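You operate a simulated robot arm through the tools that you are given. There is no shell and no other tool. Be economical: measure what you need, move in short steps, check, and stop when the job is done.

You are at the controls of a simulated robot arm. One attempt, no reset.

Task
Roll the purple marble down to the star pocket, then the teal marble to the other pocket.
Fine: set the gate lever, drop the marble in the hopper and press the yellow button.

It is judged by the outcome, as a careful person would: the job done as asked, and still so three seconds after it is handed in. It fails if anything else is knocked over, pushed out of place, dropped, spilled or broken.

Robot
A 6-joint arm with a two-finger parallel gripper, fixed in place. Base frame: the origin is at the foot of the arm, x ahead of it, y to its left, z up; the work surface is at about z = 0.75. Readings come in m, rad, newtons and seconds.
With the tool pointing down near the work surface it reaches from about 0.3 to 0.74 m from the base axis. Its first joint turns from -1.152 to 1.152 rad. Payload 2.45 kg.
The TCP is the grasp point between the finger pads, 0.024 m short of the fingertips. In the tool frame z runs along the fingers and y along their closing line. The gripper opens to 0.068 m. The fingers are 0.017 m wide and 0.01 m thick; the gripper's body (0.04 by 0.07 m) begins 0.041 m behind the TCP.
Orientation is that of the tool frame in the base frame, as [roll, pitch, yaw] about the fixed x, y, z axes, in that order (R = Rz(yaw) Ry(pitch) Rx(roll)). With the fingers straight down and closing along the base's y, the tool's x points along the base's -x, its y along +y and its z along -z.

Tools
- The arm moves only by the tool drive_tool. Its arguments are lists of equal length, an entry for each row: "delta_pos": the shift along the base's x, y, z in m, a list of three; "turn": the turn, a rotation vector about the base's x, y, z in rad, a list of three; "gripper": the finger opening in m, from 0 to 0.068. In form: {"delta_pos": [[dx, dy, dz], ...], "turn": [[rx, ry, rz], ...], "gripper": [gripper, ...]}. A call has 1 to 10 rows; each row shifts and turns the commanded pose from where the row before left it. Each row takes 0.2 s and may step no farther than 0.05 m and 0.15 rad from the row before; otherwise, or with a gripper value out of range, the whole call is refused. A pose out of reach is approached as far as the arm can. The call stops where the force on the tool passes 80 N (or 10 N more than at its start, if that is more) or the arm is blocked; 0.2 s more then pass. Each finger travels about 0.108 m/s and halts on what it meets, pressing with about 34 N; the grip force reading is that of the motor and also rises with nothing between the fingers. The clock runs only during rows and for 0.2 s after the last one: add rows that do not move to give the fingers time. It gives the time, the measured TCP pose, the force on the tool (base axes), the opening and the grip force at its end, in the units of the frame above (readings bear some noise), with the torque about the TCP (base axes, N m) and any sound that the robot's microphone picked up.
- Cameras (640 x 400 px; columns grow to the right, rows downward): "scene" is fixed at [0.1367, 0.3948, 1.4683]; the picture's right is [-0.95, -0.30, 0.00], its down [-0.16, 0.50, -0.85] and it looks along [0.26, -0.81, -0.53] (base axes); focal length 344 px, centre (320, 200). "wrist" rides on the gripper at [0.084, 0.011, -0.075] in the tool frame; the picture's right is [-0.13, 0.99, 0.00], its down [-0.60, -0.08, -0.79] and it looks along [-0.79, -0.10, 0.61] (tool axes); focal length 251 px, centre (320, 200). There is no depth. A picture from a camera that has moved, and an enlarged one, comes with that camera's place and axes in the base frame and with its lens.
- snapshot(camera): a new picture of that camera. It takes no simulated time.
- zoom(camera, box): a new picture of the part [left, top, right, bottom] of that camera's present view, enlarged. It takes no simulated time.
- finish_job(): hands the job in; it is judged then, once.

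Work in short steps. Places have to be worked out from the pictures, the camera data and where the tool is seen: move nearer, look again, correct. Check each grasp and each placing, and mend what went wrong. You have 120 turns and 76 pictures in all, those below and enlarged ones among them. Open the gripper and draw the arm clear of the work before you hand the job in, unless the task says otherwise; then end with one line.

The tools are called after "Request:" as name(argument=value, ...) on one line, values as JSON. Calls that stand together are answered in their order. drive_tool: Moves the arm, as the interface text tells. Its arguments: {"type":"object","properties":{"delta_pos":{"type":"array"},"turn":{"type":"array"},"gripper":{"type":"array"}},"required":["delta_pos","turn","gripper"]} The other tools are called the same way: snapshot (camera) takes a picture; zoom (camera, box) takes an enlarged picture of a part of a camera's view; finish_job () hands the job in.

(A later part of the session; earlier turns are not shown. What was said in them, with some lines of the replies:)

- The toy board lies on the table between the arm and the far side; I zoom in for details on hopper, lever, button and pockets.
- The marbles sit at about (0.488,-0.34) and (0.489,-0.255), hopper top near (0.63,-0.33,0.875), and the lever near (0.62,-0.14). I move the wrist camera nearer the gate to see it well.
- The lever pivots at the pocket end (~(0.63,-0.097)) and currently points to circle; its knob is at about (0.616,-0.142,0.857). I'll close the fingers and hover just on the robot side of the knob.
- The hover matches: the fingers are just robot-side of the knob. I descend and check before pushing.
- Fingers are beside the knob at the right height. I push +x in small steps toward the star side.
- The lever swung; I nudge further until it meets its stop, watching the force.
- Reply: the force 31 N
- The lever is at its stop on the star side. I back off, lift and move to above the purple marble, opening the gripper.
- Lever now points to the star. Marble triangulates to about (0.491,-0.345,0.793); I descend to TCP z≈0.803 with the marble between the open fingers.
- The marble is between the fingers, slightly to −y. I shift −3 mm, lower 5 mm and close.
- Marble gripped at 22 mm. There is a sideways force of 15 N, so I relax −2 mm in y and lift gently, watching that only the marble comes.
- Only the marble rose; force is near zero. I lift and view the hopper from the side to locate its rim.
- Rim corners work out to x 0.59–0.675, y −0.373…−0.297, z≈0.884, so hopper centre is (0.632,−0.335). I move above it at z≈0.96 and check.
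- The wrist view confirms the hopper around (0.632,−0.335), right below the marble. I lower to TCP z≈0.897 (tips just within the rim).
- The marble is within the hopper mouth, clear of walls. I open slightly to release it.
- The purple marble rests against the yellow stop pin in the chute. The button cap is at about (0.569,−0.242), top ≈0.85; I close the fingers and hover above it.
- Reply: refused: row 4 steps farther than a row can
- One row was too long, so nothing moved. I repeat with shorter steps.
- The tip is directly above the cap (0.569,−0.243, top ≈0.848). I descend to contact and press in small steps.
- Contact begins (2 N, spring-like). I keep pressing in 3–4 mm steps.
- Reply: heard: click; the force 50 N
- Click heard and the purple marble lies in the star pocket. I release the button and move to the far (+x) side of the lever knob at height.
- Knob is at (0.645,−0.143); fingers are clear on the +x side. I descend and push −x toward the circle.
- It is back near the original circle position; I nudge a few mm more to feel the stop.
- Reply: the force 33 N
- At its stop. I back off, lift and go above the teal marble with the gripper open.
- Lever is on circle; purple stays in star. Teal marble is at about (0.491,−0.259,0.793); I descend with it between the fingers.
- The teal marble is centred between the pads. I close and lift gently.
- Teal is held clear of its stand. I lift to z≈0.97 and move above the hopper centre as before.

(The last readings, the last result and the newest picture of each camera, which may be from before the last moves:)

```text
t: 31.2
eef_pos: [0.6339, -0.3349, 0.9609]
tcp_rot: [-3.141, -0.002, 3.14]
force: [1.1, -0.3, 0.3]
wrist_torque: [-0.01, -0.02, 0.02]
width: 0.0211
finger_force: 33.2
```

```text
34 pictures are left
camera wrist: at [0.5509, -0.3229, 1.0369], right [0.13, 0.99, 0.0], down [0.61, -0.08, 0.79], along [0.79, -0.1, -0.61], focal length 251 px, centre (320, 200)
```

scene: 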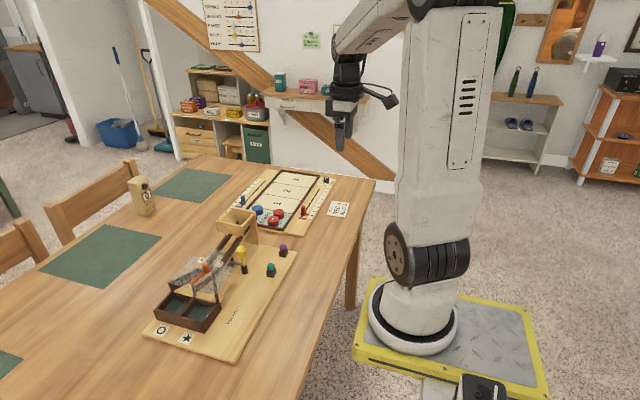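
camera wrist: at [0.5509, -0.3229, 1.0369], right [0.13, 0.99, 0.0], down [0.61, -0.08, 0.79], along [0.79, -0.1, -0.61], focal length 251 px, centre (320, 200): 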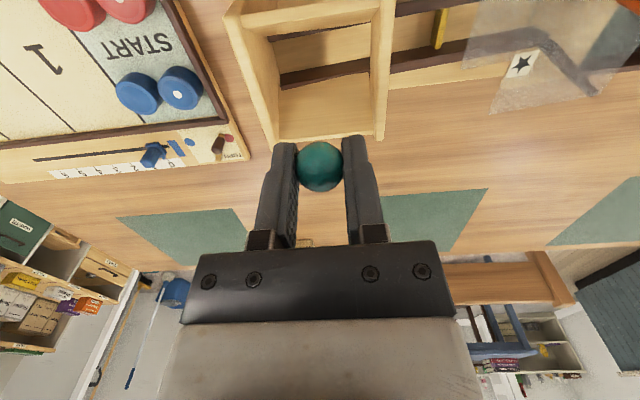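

Same pose as for the purple marble, and the stop pin is up again. I lower, release and rise.

Request:
drive_tool(delta_pos=[[-0.002, 0, -0.03], [0, 0, -0.024], [0, 0, -0.01], [0, 0, 0], [0, 0, 0], [0, 0, 0], [0, 0, 0.03], [0, 0, 0.04], [0, 0, 0.03], [0, 0, 0]], turn=[[0, 0, 0], [0, 0, 0], [0, 0, 0], [0, 0, 0], [0, 0, 0], [0, 0, 0], [0, 0, 0], [0, 0, 0], [0, 0, 0], [0, 0, 0]], gripper=[0.01, 0.01, 0.01, 0.01, 0.032, 0.032, 0.032, 0.032, 0.032, 0.032])

Request:
zoom(camera="scene", box=[150, 205, 290, 335])

```text
t: 33.4
eef_pos: [0.6312, -0.3353, 0.9973]
tcp_rot: [-3.14, -0.002, 3.14]
force: [0.0, 0.2, 0.4]
wrist_torque: [-0.03, -0.03, -0.02]
width: 0.0319
finger_force: 0.1
```

```text
3.08 times, centred on (220, 270) of scene
camera zoom: at [0.1367, 0.3948, 1.4683], right [-0.95, -0.3, 0.0], down [-0.16, 0.5, -0.85], along [0.26, -0.81, -0.53], focal length 1057 px, centre (628, -15)
```

zoom: 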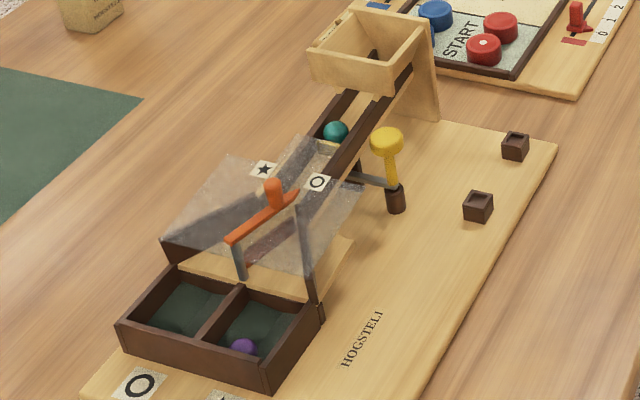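

Teal waits at the pin, with the lever on circle. I move to above the button, fingers closed.

Request:
drive_tool(delta_pos=[[-0.0155, 0.0232, 0], [-0.0155, 0.0232, 0], [-0.0155, 0.0232, -0.02], [-0.0155, 0.0232, -0.03], [0, 0, -0.025], [0, 0, -0.03], [0, 0, 0]], turn=[[0, 0, 0], [0, 0, 0], [0, 0, 0], [0, 0, 0], [0, 0, 0], [0, 0, 0], [0, 0, 0]], gripper=[0, 0, 0, 0, 0, 0, 0])

Request:
drive_tool(delta_pos=[[0, 0, -0.015], [0, 0, -0.006], [0, 0, -0.004], [0, 0, -0.004], [0, 0, -0.004], [0, 0, -0.004], [0, 0, -0.002], [0, 0, 0]], turn=[[0, 0, 0], [0, 0, 0], [0, 0, 0], [0, 0, 0], [0, 0, 0], [0, 0, 0], [0, 0, 0], [0, 0, 0]], gripper=[0, 0, 0, 0, 0, 0, 0, 0])

Request:
zoom(camera="scene", box=[140, 205, 290, 345])

```text
t: 35.0
eef_pos: [0.5691, -0.2417, 0.8918]
tcp_rot: [-3.14, 0.0, -3.141]
force: [0.2, -0.3, 0.3]
wrist_torque: [0.03, 0.01, -0.01]
width: 0.0001
finger_force: 23.8
```

```text
t: 36.8
eef_pos: [0.5689, -0.2402, 0.8552]
tcp_rot: [-3.14, 0.0, -3.141]
force: [-22.9, 12.4, 52.9]
wrist_torque: [0.13, 0.59, -0.06]
width: 0.0
finger_force: 23.6
heard: click
```

```text
2.86 times, centred on (215, 275) of scene
camera zoom: at [0.1352, 0.3956, 1.4682], right [-0.95, -0.3, 0.0], down [-0.16, 0.5, -0.85], along [0.26, -0.81, -0.53], focal length 982 px, centre (620, -14)
```

zoom: 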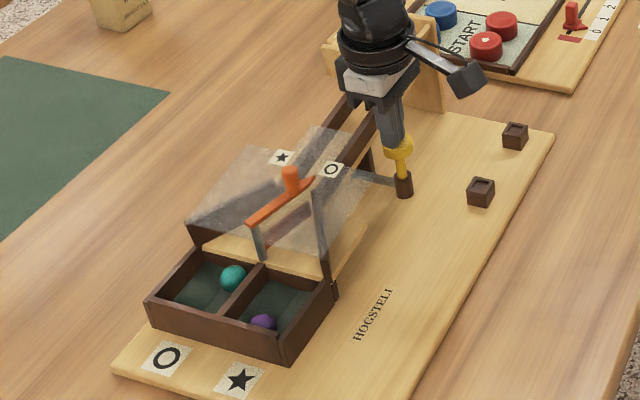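

Teal is in the circle pocket, purple in the star pocket. I release the button, open the gripper and draw the arm clear.

Request:
drive_tool(delta_pos=[[0, 0, 0.04], [0, 0, 0.045], [0, 0, 0.045], [-0.04, 0, 0.02], [-0.045, 0, 0.02], [-0.045, 0, 0.02], [-0.045, 0, 0.02], [0, 0, 0]], turn=[[0, 0, 0], [0, 0, 0], [0, 0, 0], [0, 0, 0], [0, 0, 0], [0, 0, 0], [0, 0, 0], [0, 0, 0]], gripper=[0, 0, 0, 0.06, 0.06, 0.06, 0.06, 0.06])

Request:
zoom(camera="scene", box=[120, 165, 360, 365])

```text
t: 38.6
eef_pos: [0.3933, -0.2421, 1.0621]
tcp_rot: [-3.141, -0.001, -3.141]
force: [0.7, 0.7, 0.8]
wrist_torque: [-0.02, 0.01, 0.0]
width: 0.06
finger_force: 0.1
```

```text
2.00 times, centred on (240, 265) of scene
camera zoom: at [0.1367, 0.3948, 1.4683], right [-0.95, -0.3, 0.0], down [-0.16, 0.5, -0.85], along [0.26, -0.81, -0.53], focal length 687 px, centre (480, 70)
```

zoom: 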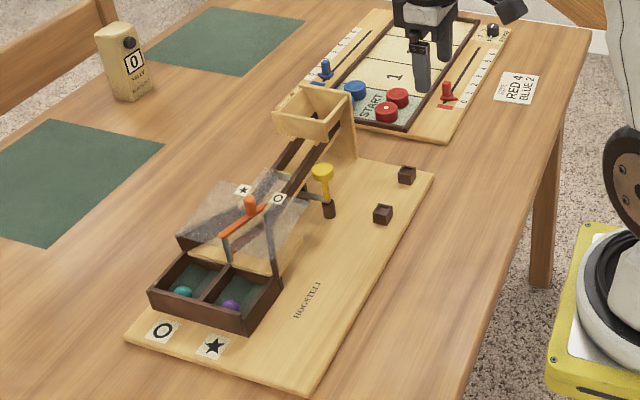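

Both marbles rest in the right pockets, nothing else moved, and the arm is clear; I hand in.

Request:
finish_job()

```text
The job is handed in.
```

The purple marble is in the star pocket and the teal marble is in the circle pocket; nothing else was disturbed, and the arm is open and clear.
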